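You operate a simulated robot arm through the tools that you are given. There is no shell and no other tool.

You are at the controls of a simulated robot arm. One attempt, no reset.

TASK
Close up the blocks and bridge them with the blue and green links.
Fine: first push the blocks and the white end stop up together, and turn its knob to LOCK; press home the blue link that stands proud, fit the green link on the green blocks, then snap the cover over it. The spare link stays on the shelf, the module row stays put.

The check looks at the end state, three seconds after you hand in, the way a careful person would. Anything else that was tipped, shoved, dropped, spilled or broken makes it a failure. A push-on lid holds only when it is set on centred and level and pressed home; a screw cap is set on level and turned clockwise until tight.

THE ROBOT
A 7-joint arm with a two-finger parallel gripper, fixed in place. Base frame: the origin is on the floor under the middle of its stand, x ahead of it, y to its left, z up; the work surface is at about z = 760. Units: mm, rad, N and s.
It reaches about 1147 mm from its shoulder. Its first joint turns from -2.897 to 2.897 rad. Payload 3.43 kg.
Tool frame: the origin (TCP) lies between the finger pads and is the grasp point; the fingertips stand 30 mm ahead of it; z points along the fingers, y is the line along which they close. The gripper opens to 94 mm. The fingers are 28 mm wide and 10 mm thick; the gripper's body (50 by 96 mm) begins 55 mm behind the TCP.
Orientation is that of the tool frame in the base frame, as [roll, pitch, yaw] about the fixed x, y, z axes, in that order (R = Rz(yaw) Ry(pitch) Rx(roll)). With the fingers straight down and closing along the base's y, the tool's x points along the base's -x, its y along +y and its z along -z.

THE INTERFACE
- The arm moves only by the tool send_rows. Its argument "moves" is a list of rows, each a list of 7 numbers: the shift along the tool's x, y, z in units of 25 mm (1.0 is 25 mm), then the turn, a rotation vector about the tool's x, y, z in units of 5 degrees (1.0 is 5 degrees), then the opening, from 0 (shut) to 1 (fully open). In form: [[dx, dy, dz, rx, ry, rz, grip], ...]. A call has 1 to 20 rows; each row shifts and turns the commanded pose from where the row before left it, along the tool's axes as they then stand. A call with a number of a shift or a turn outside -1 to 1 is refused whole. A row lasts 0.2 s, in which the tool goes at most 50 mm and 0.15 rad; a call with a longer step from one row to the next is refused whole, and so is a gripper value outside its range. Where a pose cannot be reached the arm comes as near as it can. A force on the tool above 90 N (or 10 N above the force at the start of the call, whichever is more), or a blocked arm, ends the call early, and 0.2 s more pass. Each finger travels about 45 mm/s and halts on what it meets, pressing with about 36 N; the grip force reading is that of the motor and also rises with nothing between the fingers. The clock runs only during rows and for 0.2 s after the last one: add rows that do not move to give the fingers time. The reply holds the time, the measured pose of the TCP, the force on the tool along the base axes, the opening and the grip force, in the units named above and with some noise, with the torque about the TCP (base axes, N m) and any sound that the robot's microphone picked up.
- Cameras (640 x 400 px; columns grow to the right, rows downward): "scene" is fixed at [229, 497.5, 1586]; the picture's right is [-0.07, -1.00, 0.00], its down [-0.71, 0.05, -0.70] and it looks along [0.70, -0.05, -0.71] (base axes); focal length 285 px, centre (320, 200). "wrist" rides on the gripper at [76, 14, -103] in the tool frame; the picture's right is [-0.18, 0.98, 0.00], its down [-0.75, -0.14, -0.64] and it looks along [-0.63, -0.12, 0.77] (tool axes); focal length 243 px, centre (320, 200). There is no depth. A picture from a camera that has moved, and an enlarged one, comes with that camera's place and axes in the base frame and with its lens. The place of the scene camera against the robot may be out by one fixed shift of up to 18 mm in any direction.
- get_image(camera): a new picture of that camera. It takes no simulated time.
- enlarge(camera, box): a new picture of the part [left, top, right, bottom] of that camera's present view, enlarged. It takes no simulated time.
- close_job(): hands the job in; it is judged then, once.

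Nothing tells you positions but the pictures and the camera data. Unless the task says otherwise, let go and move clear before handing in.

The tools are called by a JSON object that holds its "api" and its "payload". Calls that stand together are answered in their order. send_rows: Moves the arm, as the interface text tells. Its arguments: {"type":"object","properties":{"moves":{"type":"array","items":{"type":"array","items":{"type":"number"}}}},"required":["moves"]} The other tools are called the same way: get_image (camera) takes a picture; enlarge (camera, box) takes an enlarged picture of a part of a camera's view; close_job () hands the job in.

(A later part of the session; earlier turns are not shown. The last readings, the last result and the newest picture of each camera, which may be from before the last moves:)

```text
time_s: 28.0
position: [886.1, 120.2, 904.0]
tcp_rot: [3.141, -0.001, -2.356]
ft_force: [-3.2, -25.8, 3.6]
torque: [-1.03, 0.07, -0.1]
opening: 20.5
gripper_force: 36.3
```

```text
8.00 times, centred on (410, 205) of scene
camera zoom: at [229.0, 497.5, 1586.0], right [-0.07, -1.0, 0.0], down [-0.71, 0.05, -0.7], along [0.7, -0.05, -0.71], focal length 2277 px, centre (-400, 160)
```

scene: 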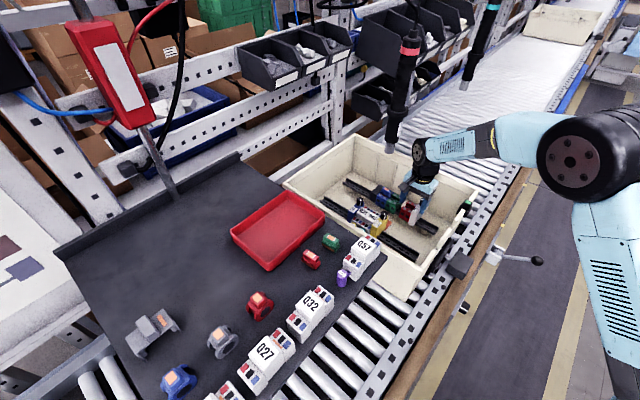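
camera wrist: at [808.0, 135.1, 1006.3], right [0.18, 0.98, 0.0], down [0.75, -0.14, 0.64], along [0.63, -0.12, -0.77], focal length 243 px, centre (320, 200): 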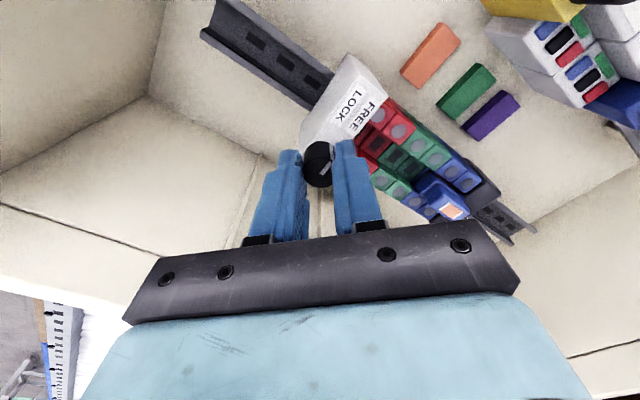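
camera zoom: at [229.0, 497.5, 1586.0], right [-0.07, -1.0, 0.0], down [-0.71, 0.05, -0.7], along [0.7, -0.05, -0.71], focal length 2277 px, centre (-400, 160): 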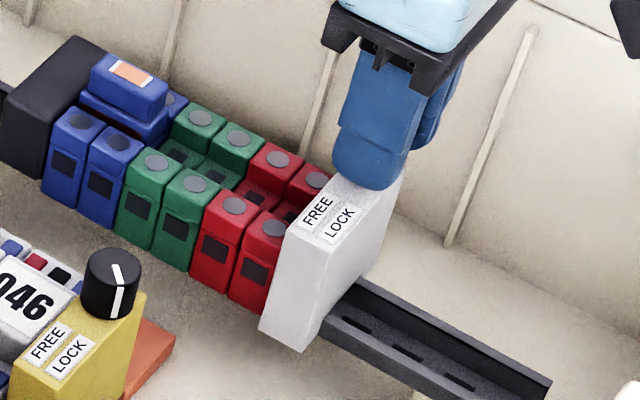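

The knob has turned 90°. I'll ease off the side load, open and rise, then compare its pointer with the locked yellow and blue stops.

{"api": "send_rows", "payload": {"moves": [[0.04, -0.04, 0, 0, 0, 0, 0.12], [0, 0, 0, 0, 0, 0, 0.4], [0, 0, 0, 0, 0, 0, 0.45], [0, 0, -0.7, 0, 0, 0, 0.45], [0, 0, -0.9, 0, 0, 0, 0.45], [0, 0, -0.9, 0, 0, 0, 0.45]]}}

{"api": "get_image", "payload": {"camera": "wrist"}}

{"api": "enlarge", "payload": {"camera": "scene", "box": [350, 190, 440, 250]}}

{"api": "enlarge", "payload": {"camera": "wrist", "box": [240, 80, 560, 230]}}

```text
time_s: 29.4
position: [886.0, 121.2, 965.9]
tcp_rot: [3.141, -0.001, -2.357]
ft_force: [0.5, 0.6, -0.5]
torque: [-0.01, -0.03, 0.01]
opening: 42.4
gripper_force: 0.0
```

```text
taken
camera wrist: at [820.5, 77.9, 1068.0], right [-0.57, 0.82, 0.0], down [0.63, 0.43, 0.64], along [0.53, 0.36, -0.77], focal length 243 px, centre (320, 200)
```

wrist: 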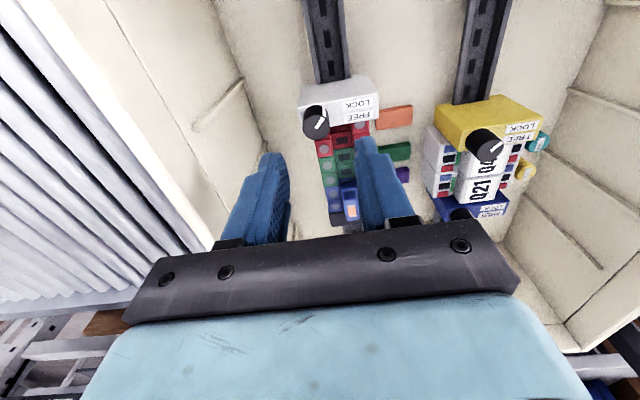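

```text
6.67 times, centred on (395, 220) of scene
camera zoom: at [229.0, 497.5, 1586.0], right [-0.07, -1.0, 0.0], down [-0.71, 0.05, -0.7], along [0.7, -0.05, -0.71], focal length 1897 px, centre (-180, 67)
```

zoom: 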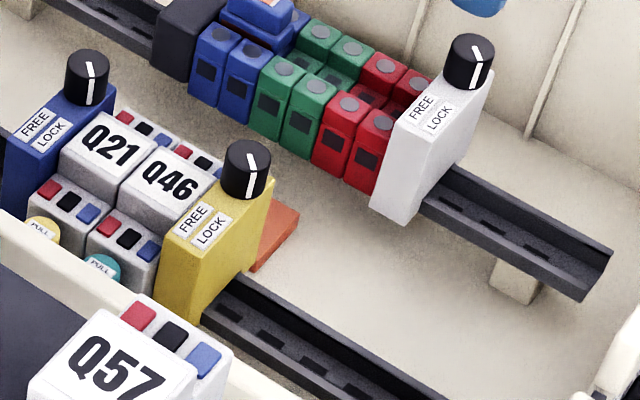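

```text
2.00 times, centred on (400, 155) of wrist
camera zoom: at [820.5, 77.9, 1068.0], right [-0.57, 0.82, 0.0], down [0.63, 0.43, 0.64], along [0.53, 0.36, -0.77], focal length 485 px, centre (160, 290)
```

zoom: 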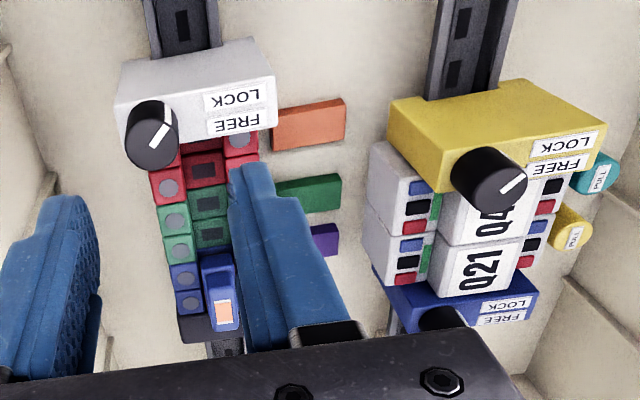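

{"api": "enlarge", "payload": {"camera": "scene", "box": [410, 190, 434, 208]}}

{"api": "enlarge", "payload": {"camera": "scene", "box": [374, 205, 398, 223]}}

{"api": "enlarge", "payload": {"camera": "wrist", "box": [295, 95, 345, 145]}}

{"api": "enlarge", "payload": {"camera": "wrist", "box": [455, 115, 515, 175]}}

```text
16.00 times, centred on (422, 199) of scene
camera zoom: at [229.0, 497.5, 1586.0], right [-0.07, -1.0, 0.0], down [-0.71, 0.05, -0.7], along [0.7, -0.05, -0.71], focal length 4554 px, centre (-1312, 216)
```

zoom: 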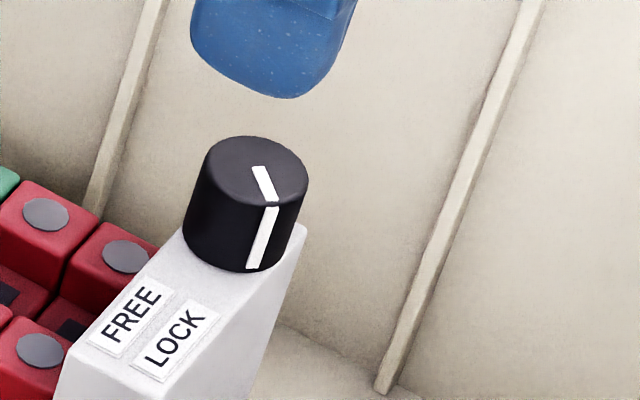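

```text
16.00 times, centred on (386, 214) of scene
camera zoom: at [229.0, 497.5, 1586.0], right [-0.07, -1.0, 0.0], down [-0.71, 0.05, -0.7], along [0.7, -0.05, -0.71], focal length 4554 px, centre (-736, -24)
```

zoom: 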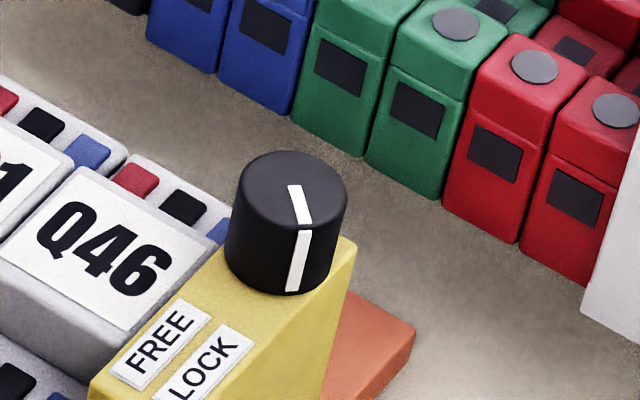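

```text
8.00 times, centred on (320, 120) of wrist
camera zoom: at [820.5, 77.9, 1068.0], right [-0.57, 0.82, 0.0], down [0.63, 0.43, 0.64], along [0.53, 0.36, -0.77], focal length 1941 px, centre (320, 840)
```

zoom: 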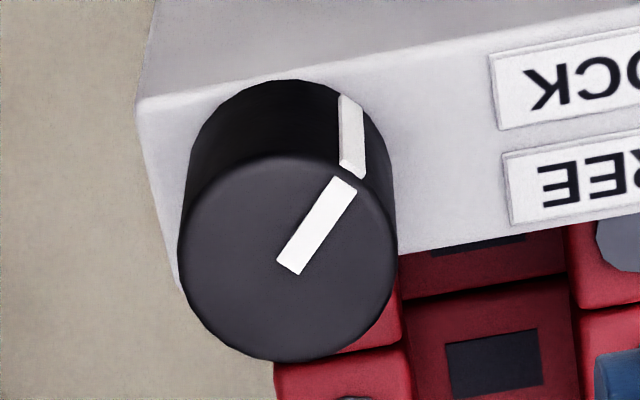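

```text
6.67 times, centred on (485, 145) of wrist
camera zoom: at [820.5, 77.9, 1068.0], right [-0.57, 0.82, 0.0], down [0.63, 0.43, 0.64], along [0.53, 0.36, -0.77], focal length 1618 px, centre (-780, 567)
```

zoom: 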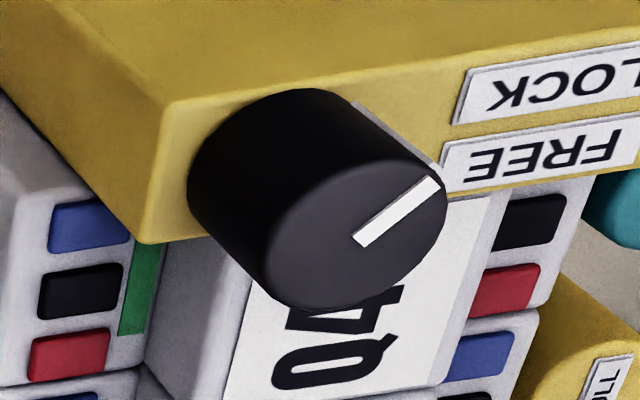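

The white pointer now matches the locked yellow and blue stops, so the stop is locked and the row is tight. Next is the blue link, whose top is at about (950, 212, 871). I'll lean the hand back 25° along the rail so the arm stays away from the hanging screwdriver.

{"api": "send_rows", "payload": {"moves": [[0, 0, -0.6, 0, 0, 0, 0.2], [0, 0, -0.6, 0, 0, 0, 0], [0, 0, 0, 0, -1, 0, 0], [0, 0, 0, 0, -1, 0, 0], [0, 0, 0, 0, -1, 0, 0], [0, 0, 0, 0, -1, 0, 0], [0, 0, 0, 0, -1, 0, 0]]}}

{"api": "get_image", "payload": {"camera": "scene"}}

{"api": "get_image", "payload": {"camera": "wrist"}}

```text
time_s: 31.0
position: [885.8, 122.2, 996.1]
tcp_rot: [-3.14, 0.439, -2.357]
ft_force: [0.2, 0.4, 0.3]
torque: [-0.01, 0.02, 0.0]
opening: 0.2
gripper_force: 32.5
```

```text
taken
```

scene: 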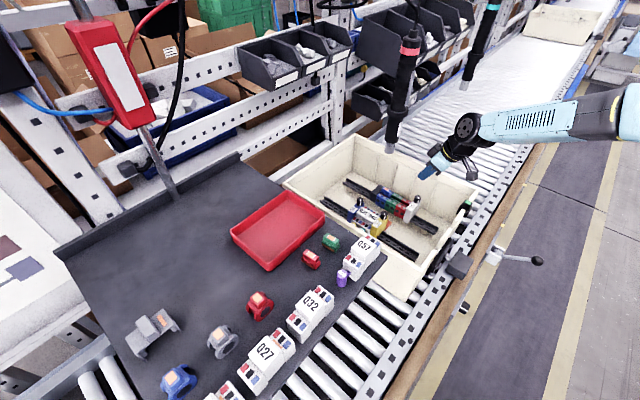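

```text
taken
camera wrist: at [795.1, 52.4, 1056.8], right [-0.58, 0.81, 0.08], down [0.39, 0.19, 0.9], along [0.72, 0.55, -0.43], focal length 243 px, centre (320, 200)
```

wrist: 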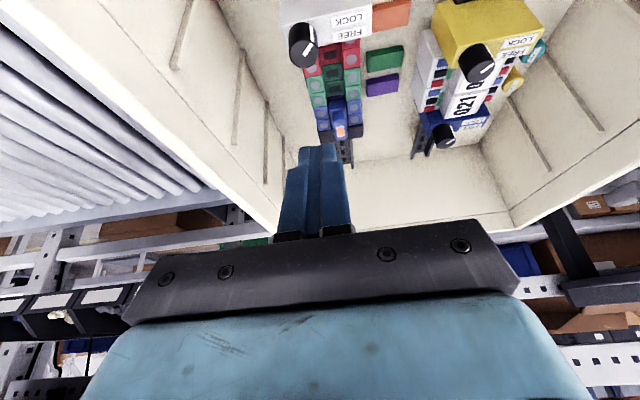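

The arm is well clear of the screwdriver. I'll move to above the blue link.

{"api": "send_rows", "payload": {"moves": [[-0.618, 0.163, 0.738, 0, 0, 0, 0], [-0.618, 0.163, 0.738, 0, 0, 0, 0], [-0.618, 0.163, 0.738, 0, 0, 0, 0]]}}

{"api": "get_image", "payload": {"camera": "scene"}}

{"api": "get_image", "payload": {"camera": "wrist"}}

```text
time_s: 31.8
position: [924.0, 174.6, 965.0]
tcp_rot: [3.139, 0.436, -2.358]
ft_force: [-0.6, -0.3, -0.1]
torque: [-0.01, -0.01, 0.01]
opening: 0.0
gripper_force: 32.8
```

```text
taken
```

scene: 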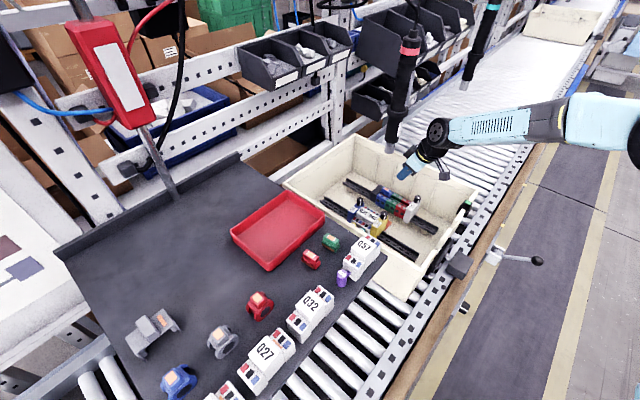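

```text
taken
camera wrist: at [832.6, 105.7, 1026.7], right [-0.58, 0.81, 0.08], down [0.39, 0.19, 0.9], along [0.72, 0.55, -0.43], focal length 243 px, centre (320, 200)
```

wrist: 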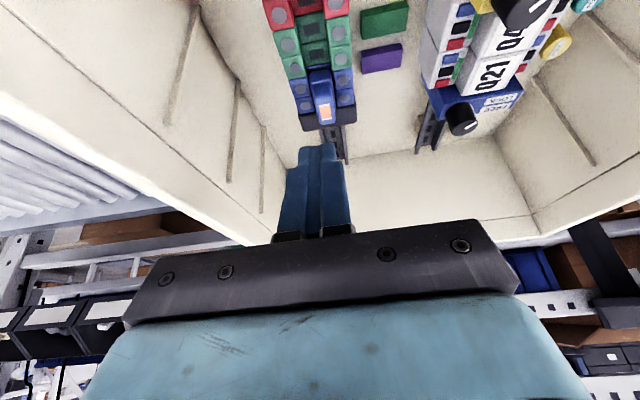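

{"api": "send_rows", "payload": {"moves": [[-0.343, 0.119, 0.675, 0, 0, 0, 0], [-0.343, 0.119, 0.675, 0, 0, 0, 0], [-0.343, 0.119, 0.675, 0, 0, 0, 0]]}}

{"api": "get_image", "payload": {"camera": "wrist"}}

{"api": "enlarge", "payload": {"camera": "wrist", "box": [240, 50, 440, 200]}}

{"api": "enlarge", "payload": {"camera": "scene", "box": [340, 100, 480, 230]}}

```text
time_s: 32.6
position: [948.8, 212.8, 930.8]
tcp_rot: [3.141, 0.436, -2.358]
ft_force: [-0.2, 0.0, -1.0]
torque: [0.03, 0.01, 0.01]
opening: 0.2
gripper_force: 32.9
```

```text
taken
camera wrist: at [857.9, 143.9, 990.9], right [-0.58, 0.81, 0.08], down [0.39, 0.19, 0.9], along [0.72, 0.55, -0.43], focal length 243 px, centre (320, 200)
```

wrist: 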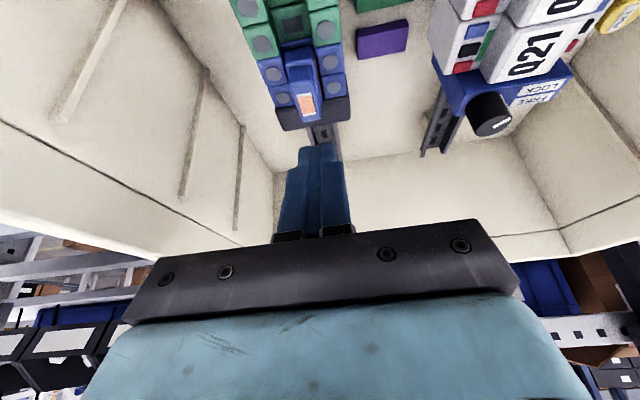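

```text
2.67 times, centred on (340, 125) of wrist
camera zoom: at [857.9, 143.9, 990.9], right [-0.58, 0.81, 0.08], down [0.39, 0.19, 0.9], along [0.72, 0.55, -0.43], focal length 647 px, centre (267, 400)
```

zoom: 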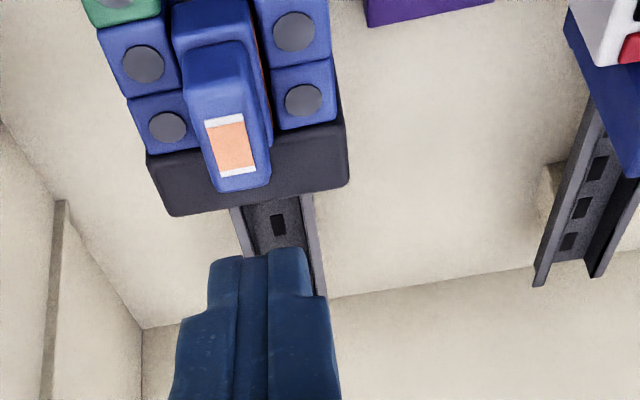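

```text
3.08 times, centred on (410, 165) of scene
camera zoom: at [229.0, 497.5, 1586.0], right [-0.07, -1.0, 0.0], down [-0.71, 0.05, -0.7], along [0.7, -0.05, -0.71], focal length 876 px, centre (43, 308)
```

zoom: 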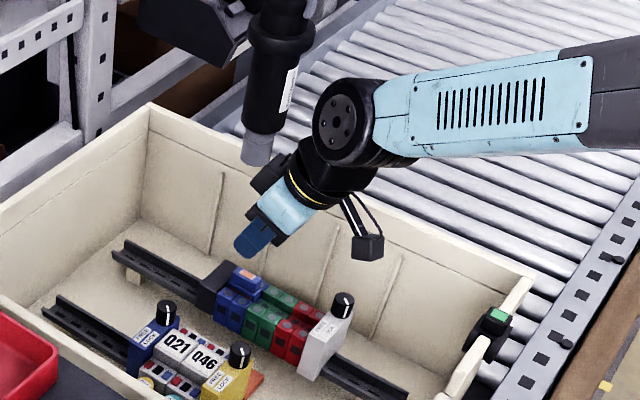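

The closed fingertips are nearly above the blue link, which sits about 2 mm to the side. I'll go straight down slowly and watch for contact.

{"api": "send_rows", "payload": {"moves": [[0.093, -0.08, 0.1994, 0, 0, 0, 0], [0.093, 0, 0.1994, 0, 0, 0, 0], [0.093, 0, 0.1994, 0, 0, 0, 0], [0.093, 0, 0.1994, 0, 0, 0, 0], [0.0338, 0, 0.0725, 0, 0, 0, 0], [0.0338, 0, 0.0725, 0, 0, 0, 0], [0.0338, 0, 0.0725, 0, 0, 0, 0]]}}

{"api": "enlarge", "payload": {"camera": "wrist", "box": [240, 50, 440, 200]}}

{"api": "enlarge", "payload": {"camera": "scene", "box": [360, 160, 440, 220]}}

```text
time_s: 34.2
position: [951.0, 212.5, 902.4]
tcp_rot: [3.141, 0.437, -2.356]
ft_force: [-0.3, -0.3, 0.1]
torque: [0.0, -0.01, -0.01]
opening: 0.0
gripper_force: 33.1
```

```text
2.67 times, centred on (340, 125) of wrist
camera zoom: at [859.8, 143.1, 963.0], right [-0.58, 0.81, 0.08], down [0.39, 0.19, 0.9], along [0.72, 0.55, -0.43], focal length 647 px, centre (267, 400)
```

zoom: 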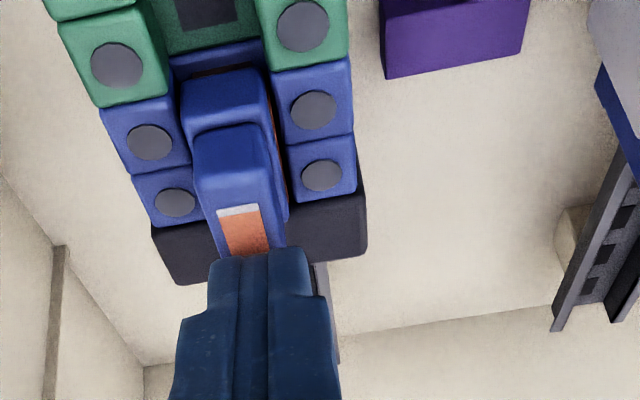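

```text
6.67 times, centred on (400, 190) of scene
camera zoom: at [229.0, 497.5, 1586.0], right [-0.07, -1.0, 0.0], down [-0.71, 0.05, -0.7], along [0.7, -0.05, -0.71], focal length 1897 px, centre (-213, 267)
```

zoom: 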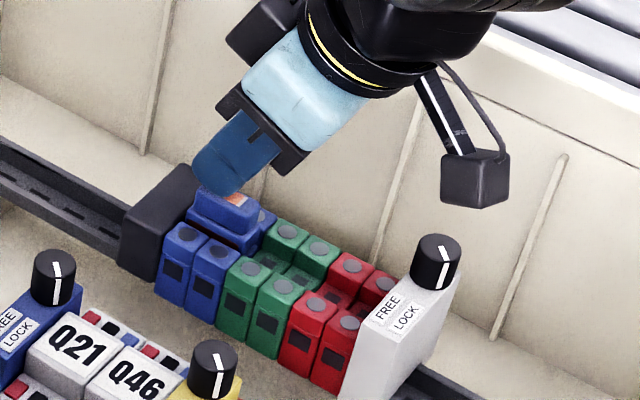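

There's no contact yet, and the rounded tip would meet the link a bit past its centre. I'll shift back 6 mm along the rail and keep descending in small steps.

{"api": "send_rows", "payload": {"moves": [[0.218, 0, -0.1014, 0, 0, 0, 0], [0.0338, 0, 0.0725, 0, 0, 0, 0], [0.0338, 0, 0.0725, 0, 0, 0, 0], [0.0338, 0, 0.0725, 0, 0, 0, 0]]}}

{"api": "enlarge", "payload": {"camera": "wrist", "box": [240, 50, 440, 200]}}

{"api": "enlarge", "payload": {"camera": "scene", "box": [360, 160, 440, 220]}}

```text
time_s: 35.2
position: [947.1, 207.7, 895.8]
tcp_rot: [3.138, 0.435, -2.355]
ft_force: [0.9, 0.5, 0.0]
torque: [-0.01, -0.01, -0.02]
opening: 0.1
gripper_force: 32.7
```

```text
2.67 times, centred on (340, 125) of wrist
camera zoom: at [855.4, 139.1, 956.2], right [-0.58, 0.81, 0.08], down [0.39, 0.19, 0.9], along [0.72, 0.55, -0.43], focal length 647 px, centre (267, 400)
```

zoom: 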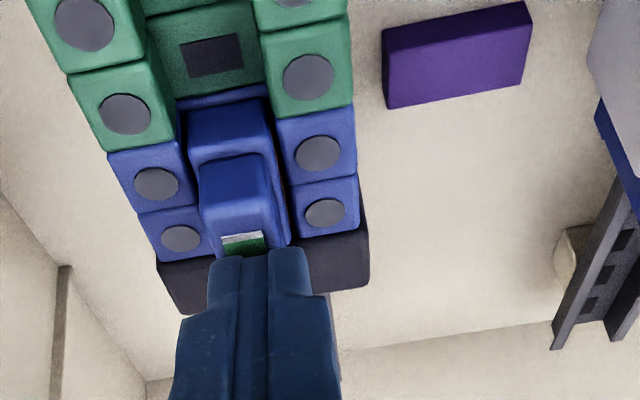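

```text
6.67 times, centred on (400, 190) of scene
camera zoom: at [229.0, 497.5, 1586.0], right [-0.07, -1.0, 0.0], down [-0.71, 0.05, -0.7], along [0.7, -0.05, -0.71], focal length 1897 px, centre (-213, 267)
```

zoom: 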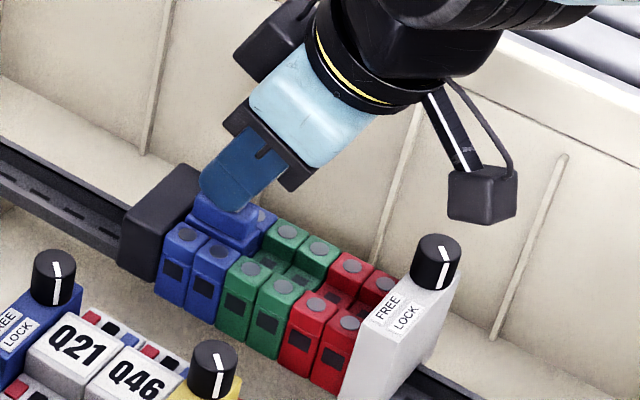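

The link's orange tag has turned green, so it seems to have seated. I'll press a little more to confirm it's firm, then lift and check.

{"api": "send_rows", "payload": {"moves": [[0.0338, 0, 0.0725, 0, 0, 0, 0], [0.0338, 0, 0.0725, 0, 0, 0, 0]]}}

```text
time_s: 35.8
position: [946.6, 208.1, 893.9]
tcp_rot: [-3.139, 0.439, -2.357]
ft_force: [-4.5, -2.2, 15.5]
torque: [-0.08, 0.11, 0.01]
opening: 0.1
gripper_force: 33.4
```

{"api": "send_rows", "payload": {"moves": [[0.0338, 0, 0.0725, 0, 0, 0, 0], [0.0338, 0, 0.0725, 0, 0, 0, 0], [0.0338, 0, 0.0725, 0, 0, 0, 0]]}}

{"api": "enlarge", "payload": {"camera": "wrist", "box": [240, 50, 440, 200]}}

```text
time_s: 36.6
position: [945.4, 208.8, 892.6]
tcp_rot: [-3.136, 0.444, -2.354]
ft_force: [-5.7, -3.5, 61.5]
torque: [-0.13, 0.16, -0.03]
opening: 0.0
gripper_force: 33.3
```

```text
2.67 times, centred on (340, 125) of wrist
camera zoom: at [854.3, 139.1, 952.9], right [-0.58, 0.81, 0.07], down [0.38, 0.19, 0.9], along [0.72, 0.55, -0.42], focal length 647 px, centre (267, 400)
```

zoom: 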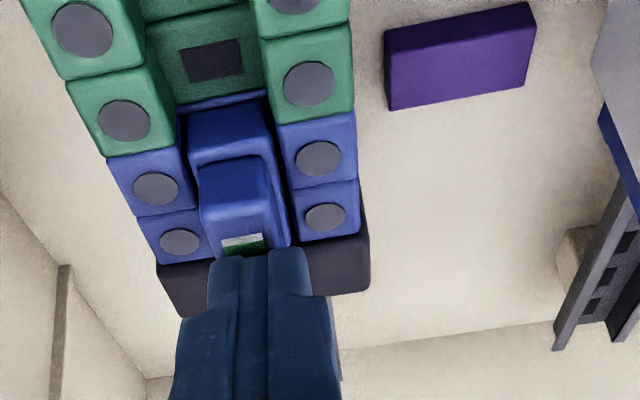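

It's firm at 61 N with no travel, and the tag is green, so the blue link is home. I'll lift off and confirm.

{"api": "send_rows", "payload": {"moves": [[-0.1, 0, -0.2175, 0, 0, 0, 0], [-0.4226, 0, -0.9063, 0, 0, 0, 0], [-0.4226, 0, -0.9063, 0, 0, 0, 0], [-0.2, 0, -0.435, 0, 0, 0, 0]]}}

{"api": "get_image", "payload": {"camera": "wrist"}}

{"api": "enlarge", "payload": {"camera": "scene", "box": [360, 170, 440, 230]}}

{"api": "enlarge", "payload": {"camera": "wrist", "box": [200, 0, 400, 150]}}

```text
time_s: 37.6
position: [946.4, 207.6, 953.8]
tcp_rot: [3.14, 0.435, -2.358]
ft_force: [-0.7, -0.1, 0.6]
torque: [0.0, -0.02, -0.04]
opening: 0.2
gripper_force: 32.6
```

```text
taken
camera wrist: at [855.0, 139.0, 1014.5], right [-0.58, 0.81, 0.08], down [0.39, 0.19, 0.9], along [0.72, 0.55, -0.43], focal length 243 px, centre (320, 200)
```

wrist: 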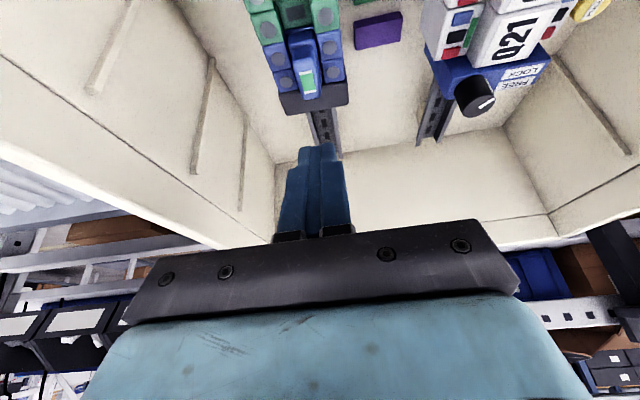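

```text
6.67 times, centred on (400, 200) of scene
camera zoom: at [229.0, 497.5, 1586.0], right [-0.07, -1.0, 0.0], down [-0.71, 0.05, -0.7], along [0.7, -0.05, -0.71], focal length 1897 px, centre (-213, 200)
```

zoom: 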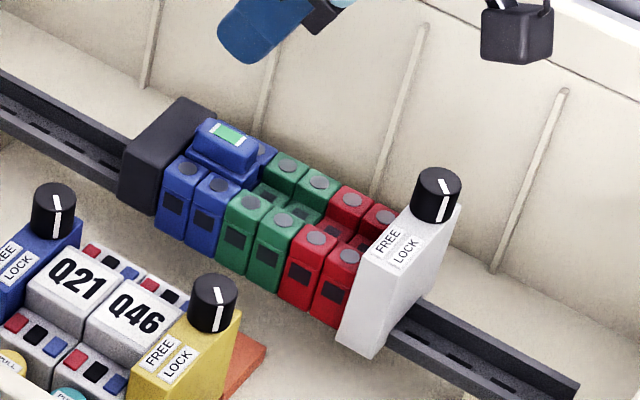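

```text
2.67 times, centred on (300, 75) of wrist
camera zoom: at [855.0, 139.0, 1014.5], right [-0.58, 0.81, 0.08], down [0.39, 0.19, 0.9], along [0.72, 0.55, -0.43], focal length 647 px, centre (373, 533)
```

zoom: 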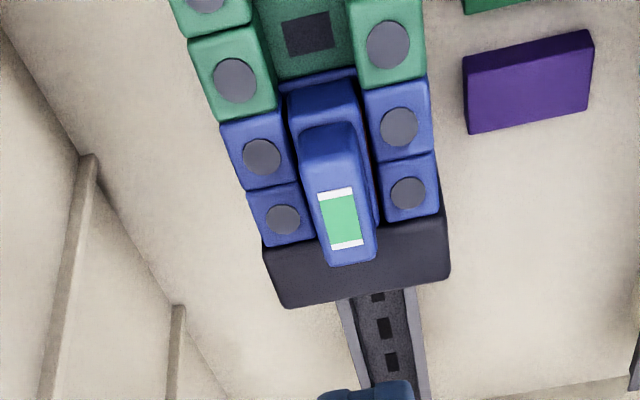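

The blue link is home with its tag green, and the row is still tight. Now I'll back out away from the screwdriver, straighten the tool and go look at the shelf for the green link and cover.

{"api": "send_rows", "payload": {"moves": [[0.522, 0, -0.773, 0, 0, 0, 0], [0.522, 0, -0.773, 0, 0, 0, 0], [0.522, 0, -0.773, 0, 0, 0, 0], [0.522, 0, -0.773, 0, 0, 0, 0.2], [0.522, 0, -0.773, 0, 0, 0, 0.5], [0, 0, 0, 0, 1, 0, 0.5], [0, 0, 0, 0, 1, 0, 0.5], [0, 0, 0, 0, 1, 0, 0.5], [0, 0, 0, 0, 1, 0, 0.5], [0, 0, 0, 0, 1, 0, 0.5]]}}

{"api": "send_rows", "payload": {"moves": [[0.489, 0.846, -0.944, 0, 0, 0, 0.7], [0.489, 0.846, -0.944, 0, 0, 0, 0.7], [0.489, 0.846, -0.944, 0, 0, 0, 0.7], [0.489, 0.846, -0.944, 0, 0, 0, 0.7], [0.489, 0.846, -0.944, 0, 0, 0, 0.7], [0.489, 0.846, -0.944, 0, 0, 0, 0.7], [0.489, 0.846, -0.944, 0, 0, 0, 0.7], [0.489, 0.846, -0.944, 0, 0, 0, 0.7], [0.489, 0.846, -0.944, 0, 0, 0, 0.7], [0.489, 0.846, -0.944, 0, 0, 0, 0.7]]}}

{"api": "get_image", "payload": {"camera": "wrist"}}

{"api": "get_image", "payload": {"camera": "scene"}}

```text
time_s: 39.8
position: [875.5, 135.8, 1015.7]
tcp_rot: [3.14, -0.001, -2.353]
ft_force: [0.0, -0.9, 0.4]
torque: [0.03, -0.01, -0.01]
opening: 47.0
gripper_force: 0.1
```

```text
time_s: 42.0
position: [639.2, 199.6, 1250.7]
tcp_rot: [3.14, -0.002, -2.355]
ft_force: [0.9, -0.5, -0.5]
torque: [0.02, 0.0, -0.01]
opening: 65.9
gripper_force: 0.0
```

```text
taken
camera wrist: at [574.6, 157.1, 1353.4], right [-0.56, 0.83, 0.0], down [0.63, 0.43, 0.64], along [0.53, 0.36, -0.77], focal length 243 px, centre (320, 200)
```

wrist: 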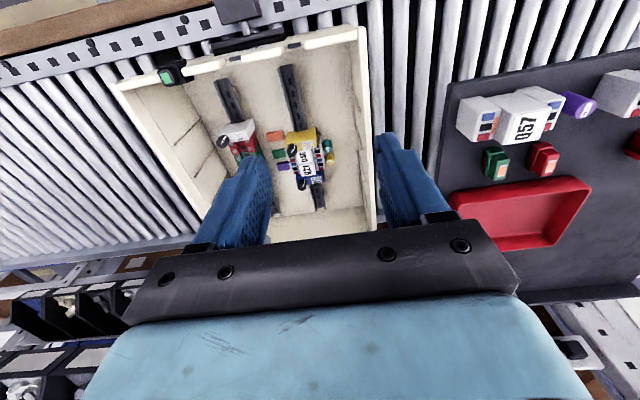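

```text
taken
```

scene: 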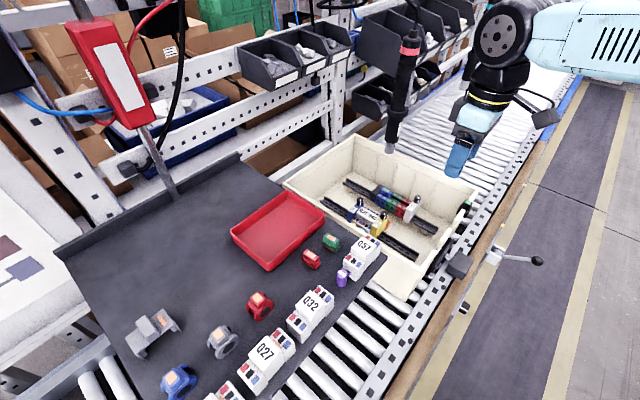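

From here I can see the green link at about (581, 450) with its top near z = 1072. The red spare is next to it, and the Q57 module and the tray are close by. I'll move over the green link for a closer view.

{"api": "send_rows", "payload": {"moves": [[-0.603, 0.968, 0.2, 0, 0, 0, 0.7], [-0.603, 0.968, 0.2, 0, 0, 0, 0.7], [-0.603, 0.968, 0.2, 0, 0, 0, 0.7], [-0.603, 0.968, 0.2, 0, 0, 0, 0.7], [-0.603, 0.968, 0.2, 0, 0, 0, 0.7], [-0.603, 0.968, 0.2, 0, 0, 0, 0.7], [-0.603, 0.968, 0.2, 0, 0, 0, 0.7], [-0.603, 0.968, 0.2, 0, 0, 0, 0.7], [-0.603, 0.968, 0.2, 0, 0, 0, 0.7]]}}

{"api": "get_image", "payload": {"camera": "wrist"}}

{"api": "get_image", "payload": {"camera": "scene"}}

```text
time_s: 44.0
position: [582.4, 450.3, 1206.2]
tcp_rot: [-3.142, -0.001, -2.357]
ft_force: [0.4, -0.8, 0.8]
torque: [0.03, -0.02, -0.01]
opening: 66.0
gripper_force: 0.1
```

```text
taken
camera wrist: at [516.9, 407.4, 1308.5], right [-0.56, 0.83, 0.0], down [0.63, 0.43, 0.64], along [0.53, 0.36, -0.77], focal length 243 px, centre (320, 200)
```

wrist: 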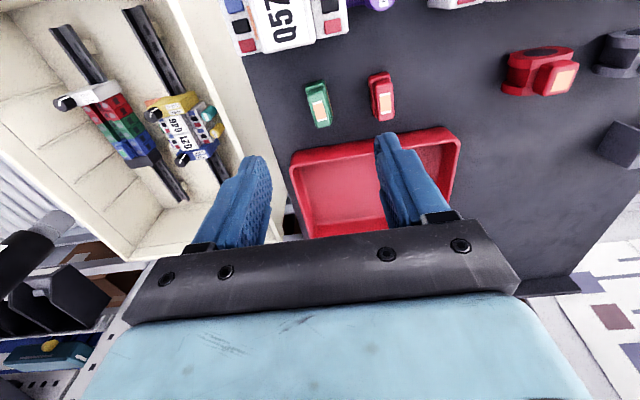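

```text
taken
```

scene: 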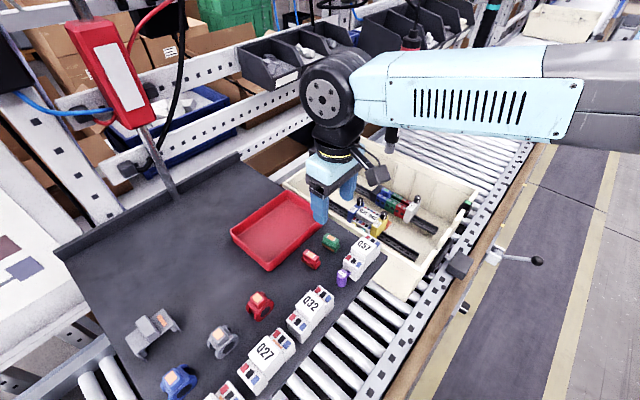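

{"api": "enlarge", "payload": {"camera": "wrist", "box": [230, 0, 430, 150]}}

{"api": "enlarge", "payload": {"camera": "wrist", "box": [285, 60, 405, 140]}}

```text
2.67 times, centred on (330, 75) of wrist
camera zoom: at [516.9, 407.4, 1308.5], right [-0.56, 0.83, 0.0], down [0.63, 0.43, 0.64], along [0.53, 0.36, -0.77], focal length 647 px, centre (293, 533)
```

zoom: 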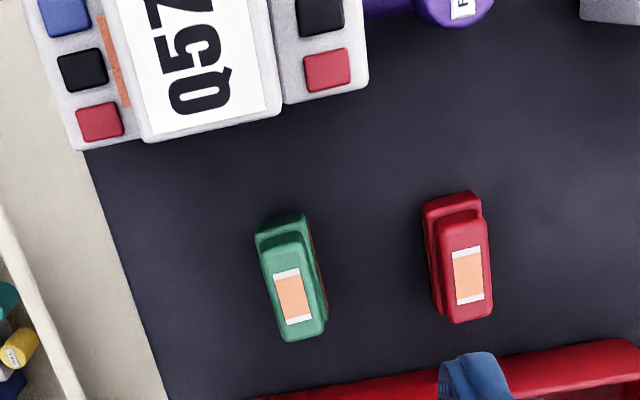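

```text
5.00 times, centred on (345, 100) of wrist
camera zoom: at [516.9, 407.4, 1308.5], right [-0.56, 0.83, 0.0], down [0.63, 0.43, 0.64], along [0.53, 0.36, -0.77], focal length 1213 px, centre (195, 700)
```

zoom: 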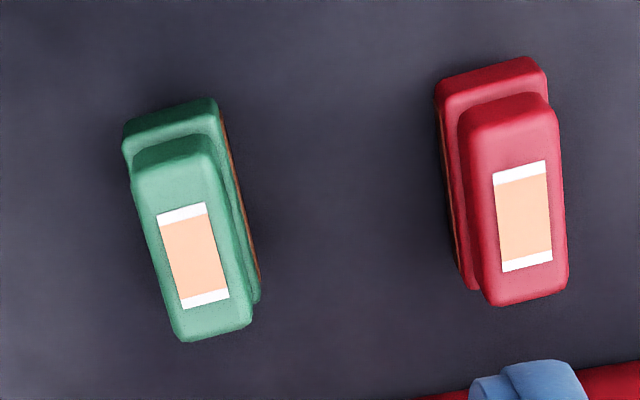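

The green link lies at about azimuth 50° near (587, 455), with the red spare about 63 mm to the side. I'll turn 5° to match it, lean back 20° as I'll need when placing it, and go lower for a refined look.

{"api": "send_rows", "payload": {"moves": [[0, 0, 0, 0, 0, -1, 0.55], [0, 0, 0, 0, -1, 0, 0.5], [0, 0, 0, 0, -1, 0, 0.5], [0, 0, 0, 0, -1, 0, 0.5], [0, 0, 0, 0, -1, 0, 0.5], [0.347, 0, 0.952, 0, 0, 0, 0.5], [0.347, 0, 0.952, 0, 0, 0, 0.5]]}}

{"api": "get_image", "payload": {"camera": "wrist"}}

{"api": "enlarge", "payload": {"camera": "wrist", "box": [240, 60, 420, 200]}}

{"api": "enlarge", "payload": {"camera": "scene", "box": [280, 130, 400, 290]}}

```text
time_s: 45.6
position: [580.7, 451.8, 1155.1]
tcp_rot: [-3.14, 0.348, -2.269]
ft_force: [0.3, -0.9, 0.1]
torque: [0.04, -0.02, 0.03]
opening: 46.7
gripper_force: 0.0
```

```text
taken
camera wrist: at [500.1, 378.5, 1225.3], right [-0.64, 0.76, 0.06], down [0.42, 0.28, 0.86], along [0.64, 0.58, -0.5], focal length 243 px, centre (320, 200)
```

wrist: 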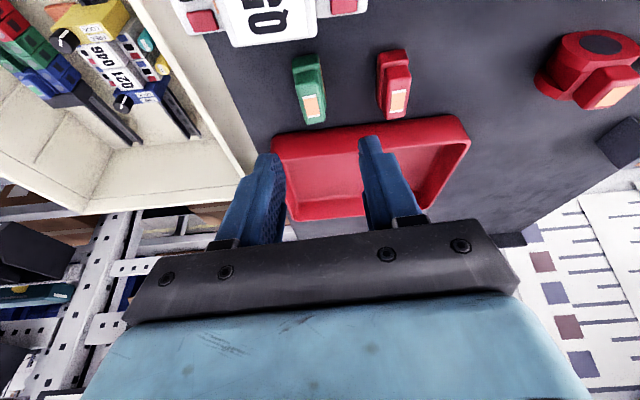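

```text
2.86 times, centred on (330, 130) of wrist
camera zoom: at [500.1, 378.5, 1225.3], right [-0.64, 0.76, 0.06], down [0.42, 0.28, 0.86], along [0.64, 0.58, -0.5], focal length 693 px, centre (291, 400)
```

zoom: 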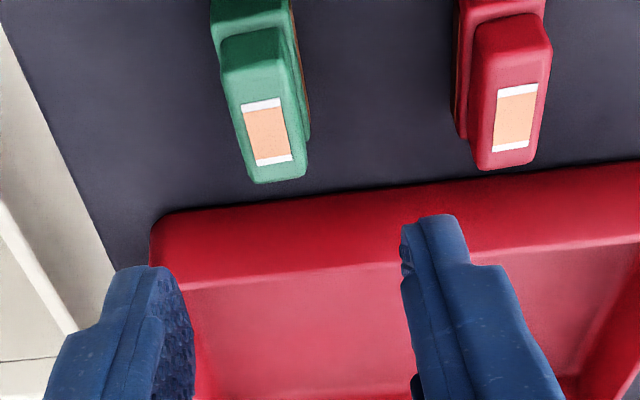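

```text
2.50 times, centred on (340, 210) of scene
camera zoom: at [229.0, 497.5, 1586.0], right [-0.07, -1.0, 0.0], down [-0.71, 0.05, -0.7], along [0.7, -0.05, -0.71], focal length 712 px, centre (270, 175)
```

zoom: 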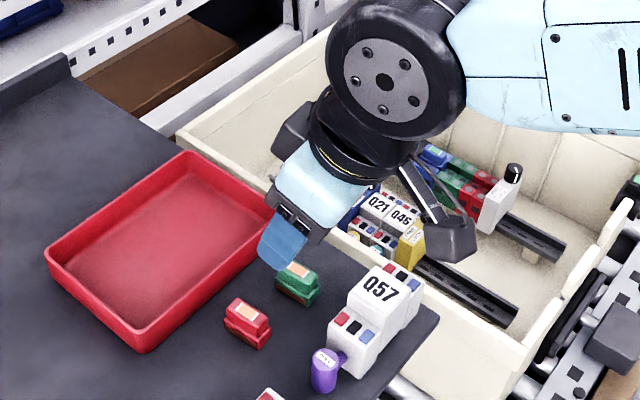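

The link top is at about (584, 453, 1084). I'll line up with it and lower most of the way, then check before gripping.

{"api": "send_rows", "payload": {"moves": [[0.372, -0.032, 0.78, 0, 0, 0, 0.5], [0.372, -0.032, 0.78, 0, 0, 0, 0.5]]}}

{"api": "get_image", "payload": {"camera": "wrist"}}

{"api": "enlarge", "payload": {"camera": "wrist", "box": [240, 80, 420, 220]}}

{"api": "enlarge", "payload": {"camera": "scene", "box": [290, 170, 390, 290]}}

```text
time_s: 46.2
position: [581.2, 445.3, 1111.3]
tcp_rot: [3.141, 0.349, -2.269]
ft_force: [-0.8, 0.1, -0.3]
torque: [0.04, -0.04, 0.01]
opening: 47.2
gripper_force: 0.1
```

```text
taken
camera wrist: at [499.4, 373.5, 1182.8], right [-0.64, 0.76, 0.06], down [0.42, 0.28, 0.86], along [0.64, 0.58, -0.5], focal length 243 px, centre (320, 200)
```

wrist: 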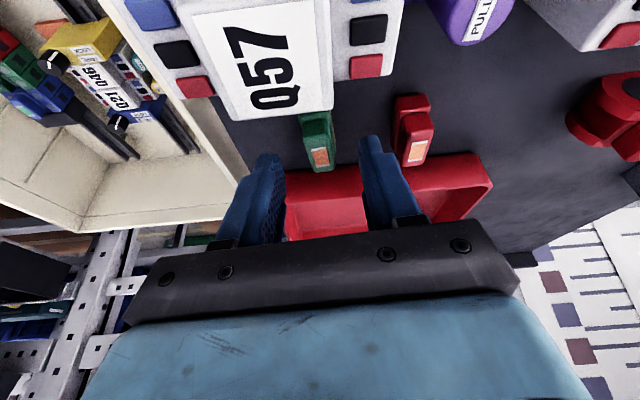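

```text
2.86 times, centred on (330, 150) of wrist
camera zoom: at [499.4, 373.5, 1182.8], right [-0.64, 0.76, 0.06], down [0.42, 0.28, 0.86], along [0.64, 0.58, -0.5], focal length 693 px, centre (291, 343)
```

zoom: 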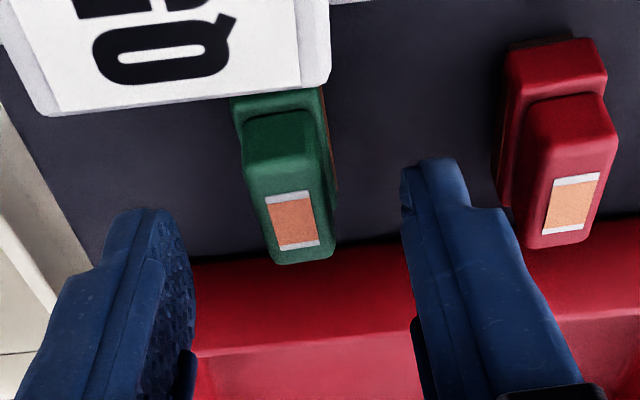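

```text
3.33 times, centred on (340, 230) of scene
camera zoom: at [229.0, 497.5, 1586.0], right [-0.07, -1.0, 0.0], down [-0.71, 0.05, -0.7], along [0.7, -0.05, -0.71], focal length 949 px, centre (253, 100)
```

zoom: 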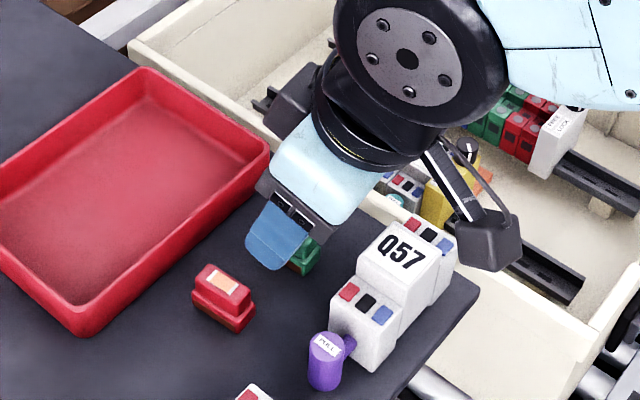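

The link is centred between the fingers. I'll lower the last 10 mm, then close gently.

{"api": "send_rows", "payload": {"moves": [[0.0682, 0, 0.188, 0, 0, 0, 0.5], [0.0682, 0, 0.188, 0, 0, 0, 0.5]]}}

{"api": "enlarge", "payload": {"camera": "wrist", "box": [240, 80, 420, 220]}}

{"api": "enlarge", "payload": {"camera": "scene", "box": [310, 210, 370, 270]}}

```text
time_s: 46.8
position: [580.5, 445.5, 1102.5]
tcp_rot: [-3.141, 0.348, -2.268]
ft_force: [-0.4, -0.7, -0.4]
torque: [-0.04, 0.01, -0.01]
opening: 47.1
gripper_force: 0.1
```

```text
2.86 times, centred on (330, 150) of wrist
camera zoom: at [499.4, 373.9, 1172.7], right [-0.64, 0.76, 0.06], down [0.42, 0.28, 0.86], along [0.64, 0.58, -0.51], focal length 693 px, centre (291, 343)
```

zoom: 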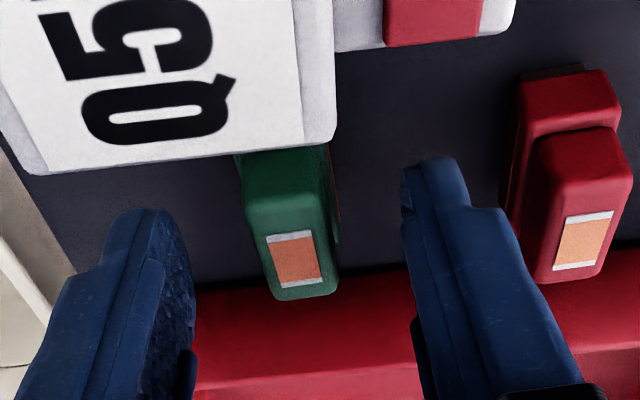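

```text
6.67 times, centred on (340, 240) of scene
camera zoom: at [229.0, 497.5, 1586.0], right [-0.07, -1.0, 0.0], down [-0.71, 0.05, -0.7], along [0.7, -0.05, -0.71], focal length 1897 px, centre (187, -67)
```

zoom: 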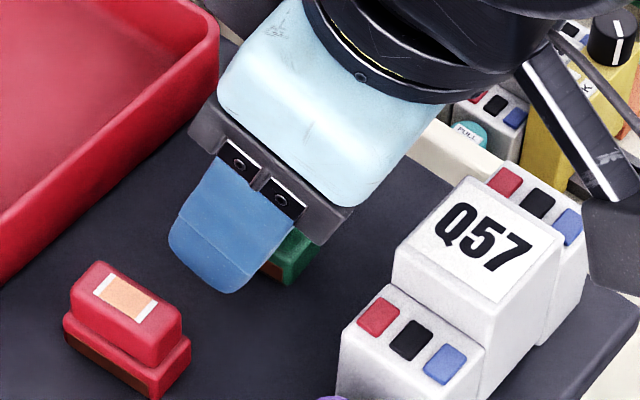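

{"api": "send_rows", "payload": {"moves": [[0, 0, 0, 0, 0, 0, 0.3], [0, 0, 0, 0, 0, 0, 0.08], [0, 0, 0, 0, 0, 0, 0.08], [0, 0, 0, 0, 0, 0, 0.08]]}}

{"api": "enlarge", "payload": {"camera": "wrist", "box": [240, 80, 420, 220]}}

{"api": "enlarge", "payload": {"camera": "scene", "box": [310, 210, 370, 270]}}

```text
time_s: 47.8
position: [580.8, 445.3, 1102.7]
tcp_rot: [3.141, 0.349, -2.268]
ft_force: [0.0, 0.8, -0.4]
torque: [-0.04, -0.02, 0.01]
opening: 14.7
gripper_force: 35.6
```

```text
2.86 times, centred on (330, 150) of wrist
camera zoom: at [499.5, 374.0, 1172.8], right [-0.64, 0.76, 0.06], down [0.42, 0.28, 0.86], along [0.64, 0.58, -0.51], focal length 693 px, centre (291, 343)
```

zoom: 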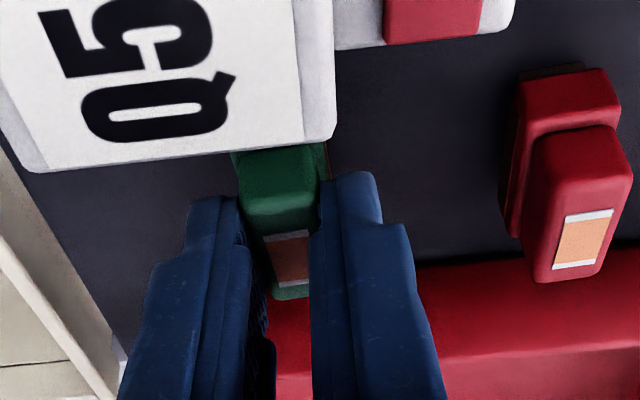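

```text
6.67 times, centred on (340, 240) of scene
camera zoom: at [229.0, 497.5, 1586.0], right [-0.07, -1.0, 0.0], down [-0.71, 0.05, -0.7], along [0.7, -0.05, -0.71], focal length 1897 px, centre (187, -67)
```

zoom: 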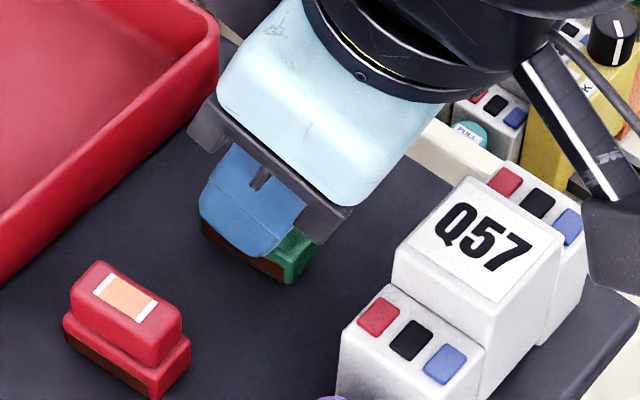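

I have the green link, gripped at 14.7 mm and 36 N. I'll lift it straight up.

{"api": "send_rows", "payload": {"moves": [[-0.1, 0, -0.28, 0, 0, 0, 0.08], [-0.273, 0, -0.752, 0, 0, 0, 0.08], [-0.273, 0, -0.752, 0, 0, 0, 0.08], [-0.273, 0, -0.752, 0, 0, 0, 0.08], [-0.273, 0, -0.752, 0, 0, 0, 0.08], [-0.273, 0, -0.752, 0, 0, 0, 0.08]]}}

{"api": "enlarge", "payload": {"camera": "wrist", "box": [240, 80, 420, 220]}}

{"api": "get_image", "payload": {"camera": "scene"}}

```text
time_s: 49.2
position: [581.9, 447.6, 1209.9]
tcp_rot: [-3.141, 0.35, -2.269]
ft_force: [0.1, -0.1, 0.1]
torque: [0.0, 0.01, 0.0]
opening: 14.8
gripper_force: 36.1
```

```text
2.86 times, centred on (330, 150) of wrist
camera zoom: at [500.2, 374.5, 1280.1], right [-0.64, 0.76, 0.06], down [0.42, 0.28, 0.86], along [0.64, 0.58, -0.5], focal length 693 px, centre (291, 343)
```

zoom: 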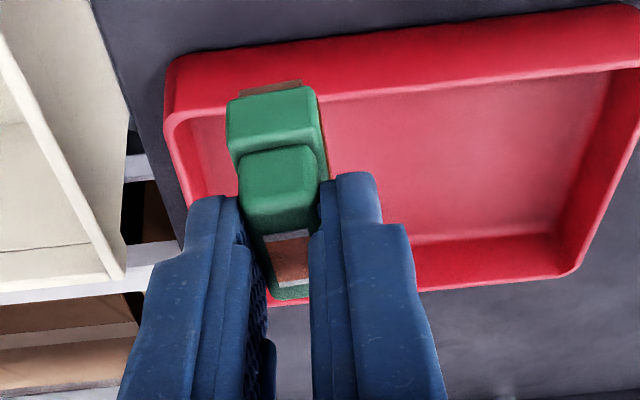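

```text
taken
```

scene: 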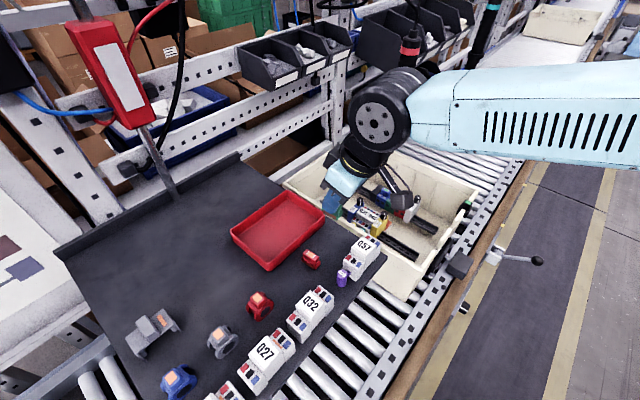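

The link is held securely and the red spare hasn't moved. I'll square the yaw to the rail and carry the link back over the tote, going around the screwdriver.

{"api": "send_rows", "payload": {"moves": [[0, 0, 0, 0.341, 0, 0.94, 0.08], [0.458, -0.894, -0.23, 0, 0, 0, 0.08], [0.458, -0.894, -0.23, 0, 0, 0, 0.08], [0.458, -0.894, -0.23, 0, 0, 0, 0.08], [0.458, -0.894, -0.23, 0, 0, 0, 0.08], [0.458, -0.894, -0.23, 0, 0, 0, 0.08], [0.458, -0.894, -0.23, 0, 0, 0, 0.08], [0.458, -0.894, -0.23, 0, 0, 0, 0.08], [0.458, -0.894, -0.23, 0, 0, 0, 0.08], [0.458, -0.894, -0.23, 0, 0, 0, 0.08], [0.458, -0.894, -0.23, 0, 0, 0, 0.08]]}}

{"api": "get_image", "payload": {"camera": "scene"}}

```text
time_s: 51.6
position: [648.4, 195.8, 1224.4]
tcp_rot: [-3.141, 0.348, -2.353]
ft_force: [-0.1, 0.0, -0.3]
torque: [0.03, 0.04, 0.04]
opening: 14.7
gripper_force: 35.9
```

```text
taken
```

scene: 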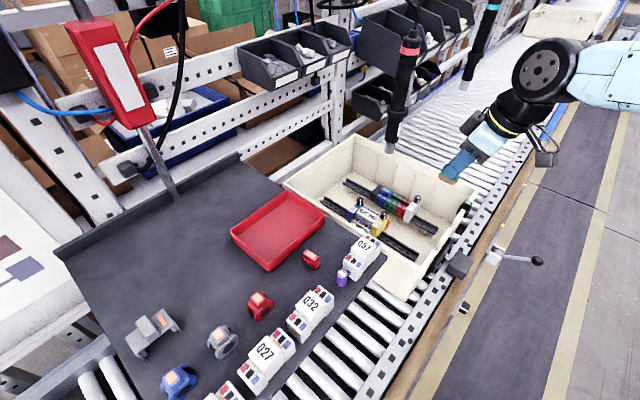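

{"api": "send_rows", "payload": {"moves": [[-0.082, -0.799, 0.942, 0, 0, 0, 0.08], [-0.082, -0.799, 0.942, 0, 0, 0, 0.08], [-0.082, -0.799, 0.942, 0, 0, 0, 0.08], [-0.082, -0.799, 0.942, 0, 0, 0, 0.08], [-0.082, -0.799, 0.942, 0, 0, 0, 0.08], [-0.082, -0.799, 0.942, 0, 0, 0, 0.08], [-0.082, -0.799, 0.942, 0, 0, 0, 0.08], [-0.082, -0.799, 0.942, 0, 0, 0, 0.08], [-0.082, -0.799, 0.942, 0, 0, 0, 0.08], [-0.082, -0.799, 0.942, 0, 0, 0, 0.08]]}}

{"api": "get_image", "payload": {"camera": "scene"}}

{"api": "get_image", "payload": {"camera": "wrist"}}

```text
time_s: 53.8
position: [861.9, 126.6, 1011.7]
tcp_rot: [-3.141, 0.349, -2.356]
ft_force: [-1.0, -0.2, -0.5]
torque: [0.02, 0.03, 0.01]
opening: 14.8
gripper_force: 36.0
```

```text
taken
```

scene: 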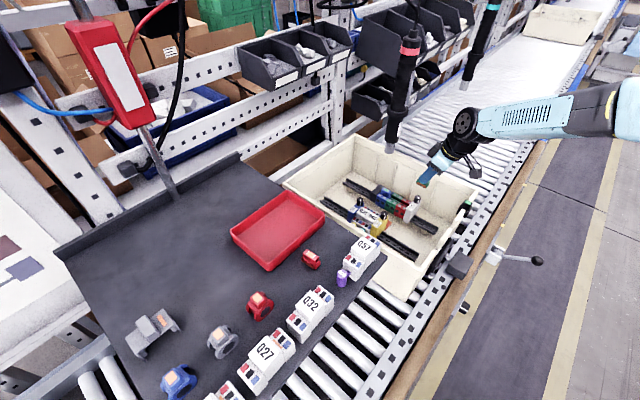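

```text
taken
camera wrist: at [774.0, 61.9, 1082.0], right [-0.57, 0.82, 0.06], down [0.44, 0.25, 0.86], along [0.69, 0.52, -0.5], focal length 243 px, centre (320, 200)
```

wrist: 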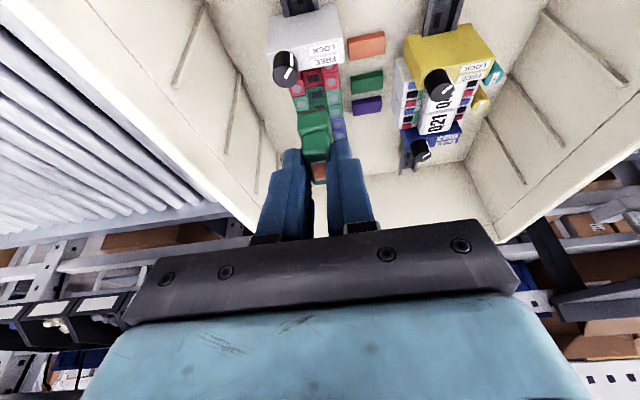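

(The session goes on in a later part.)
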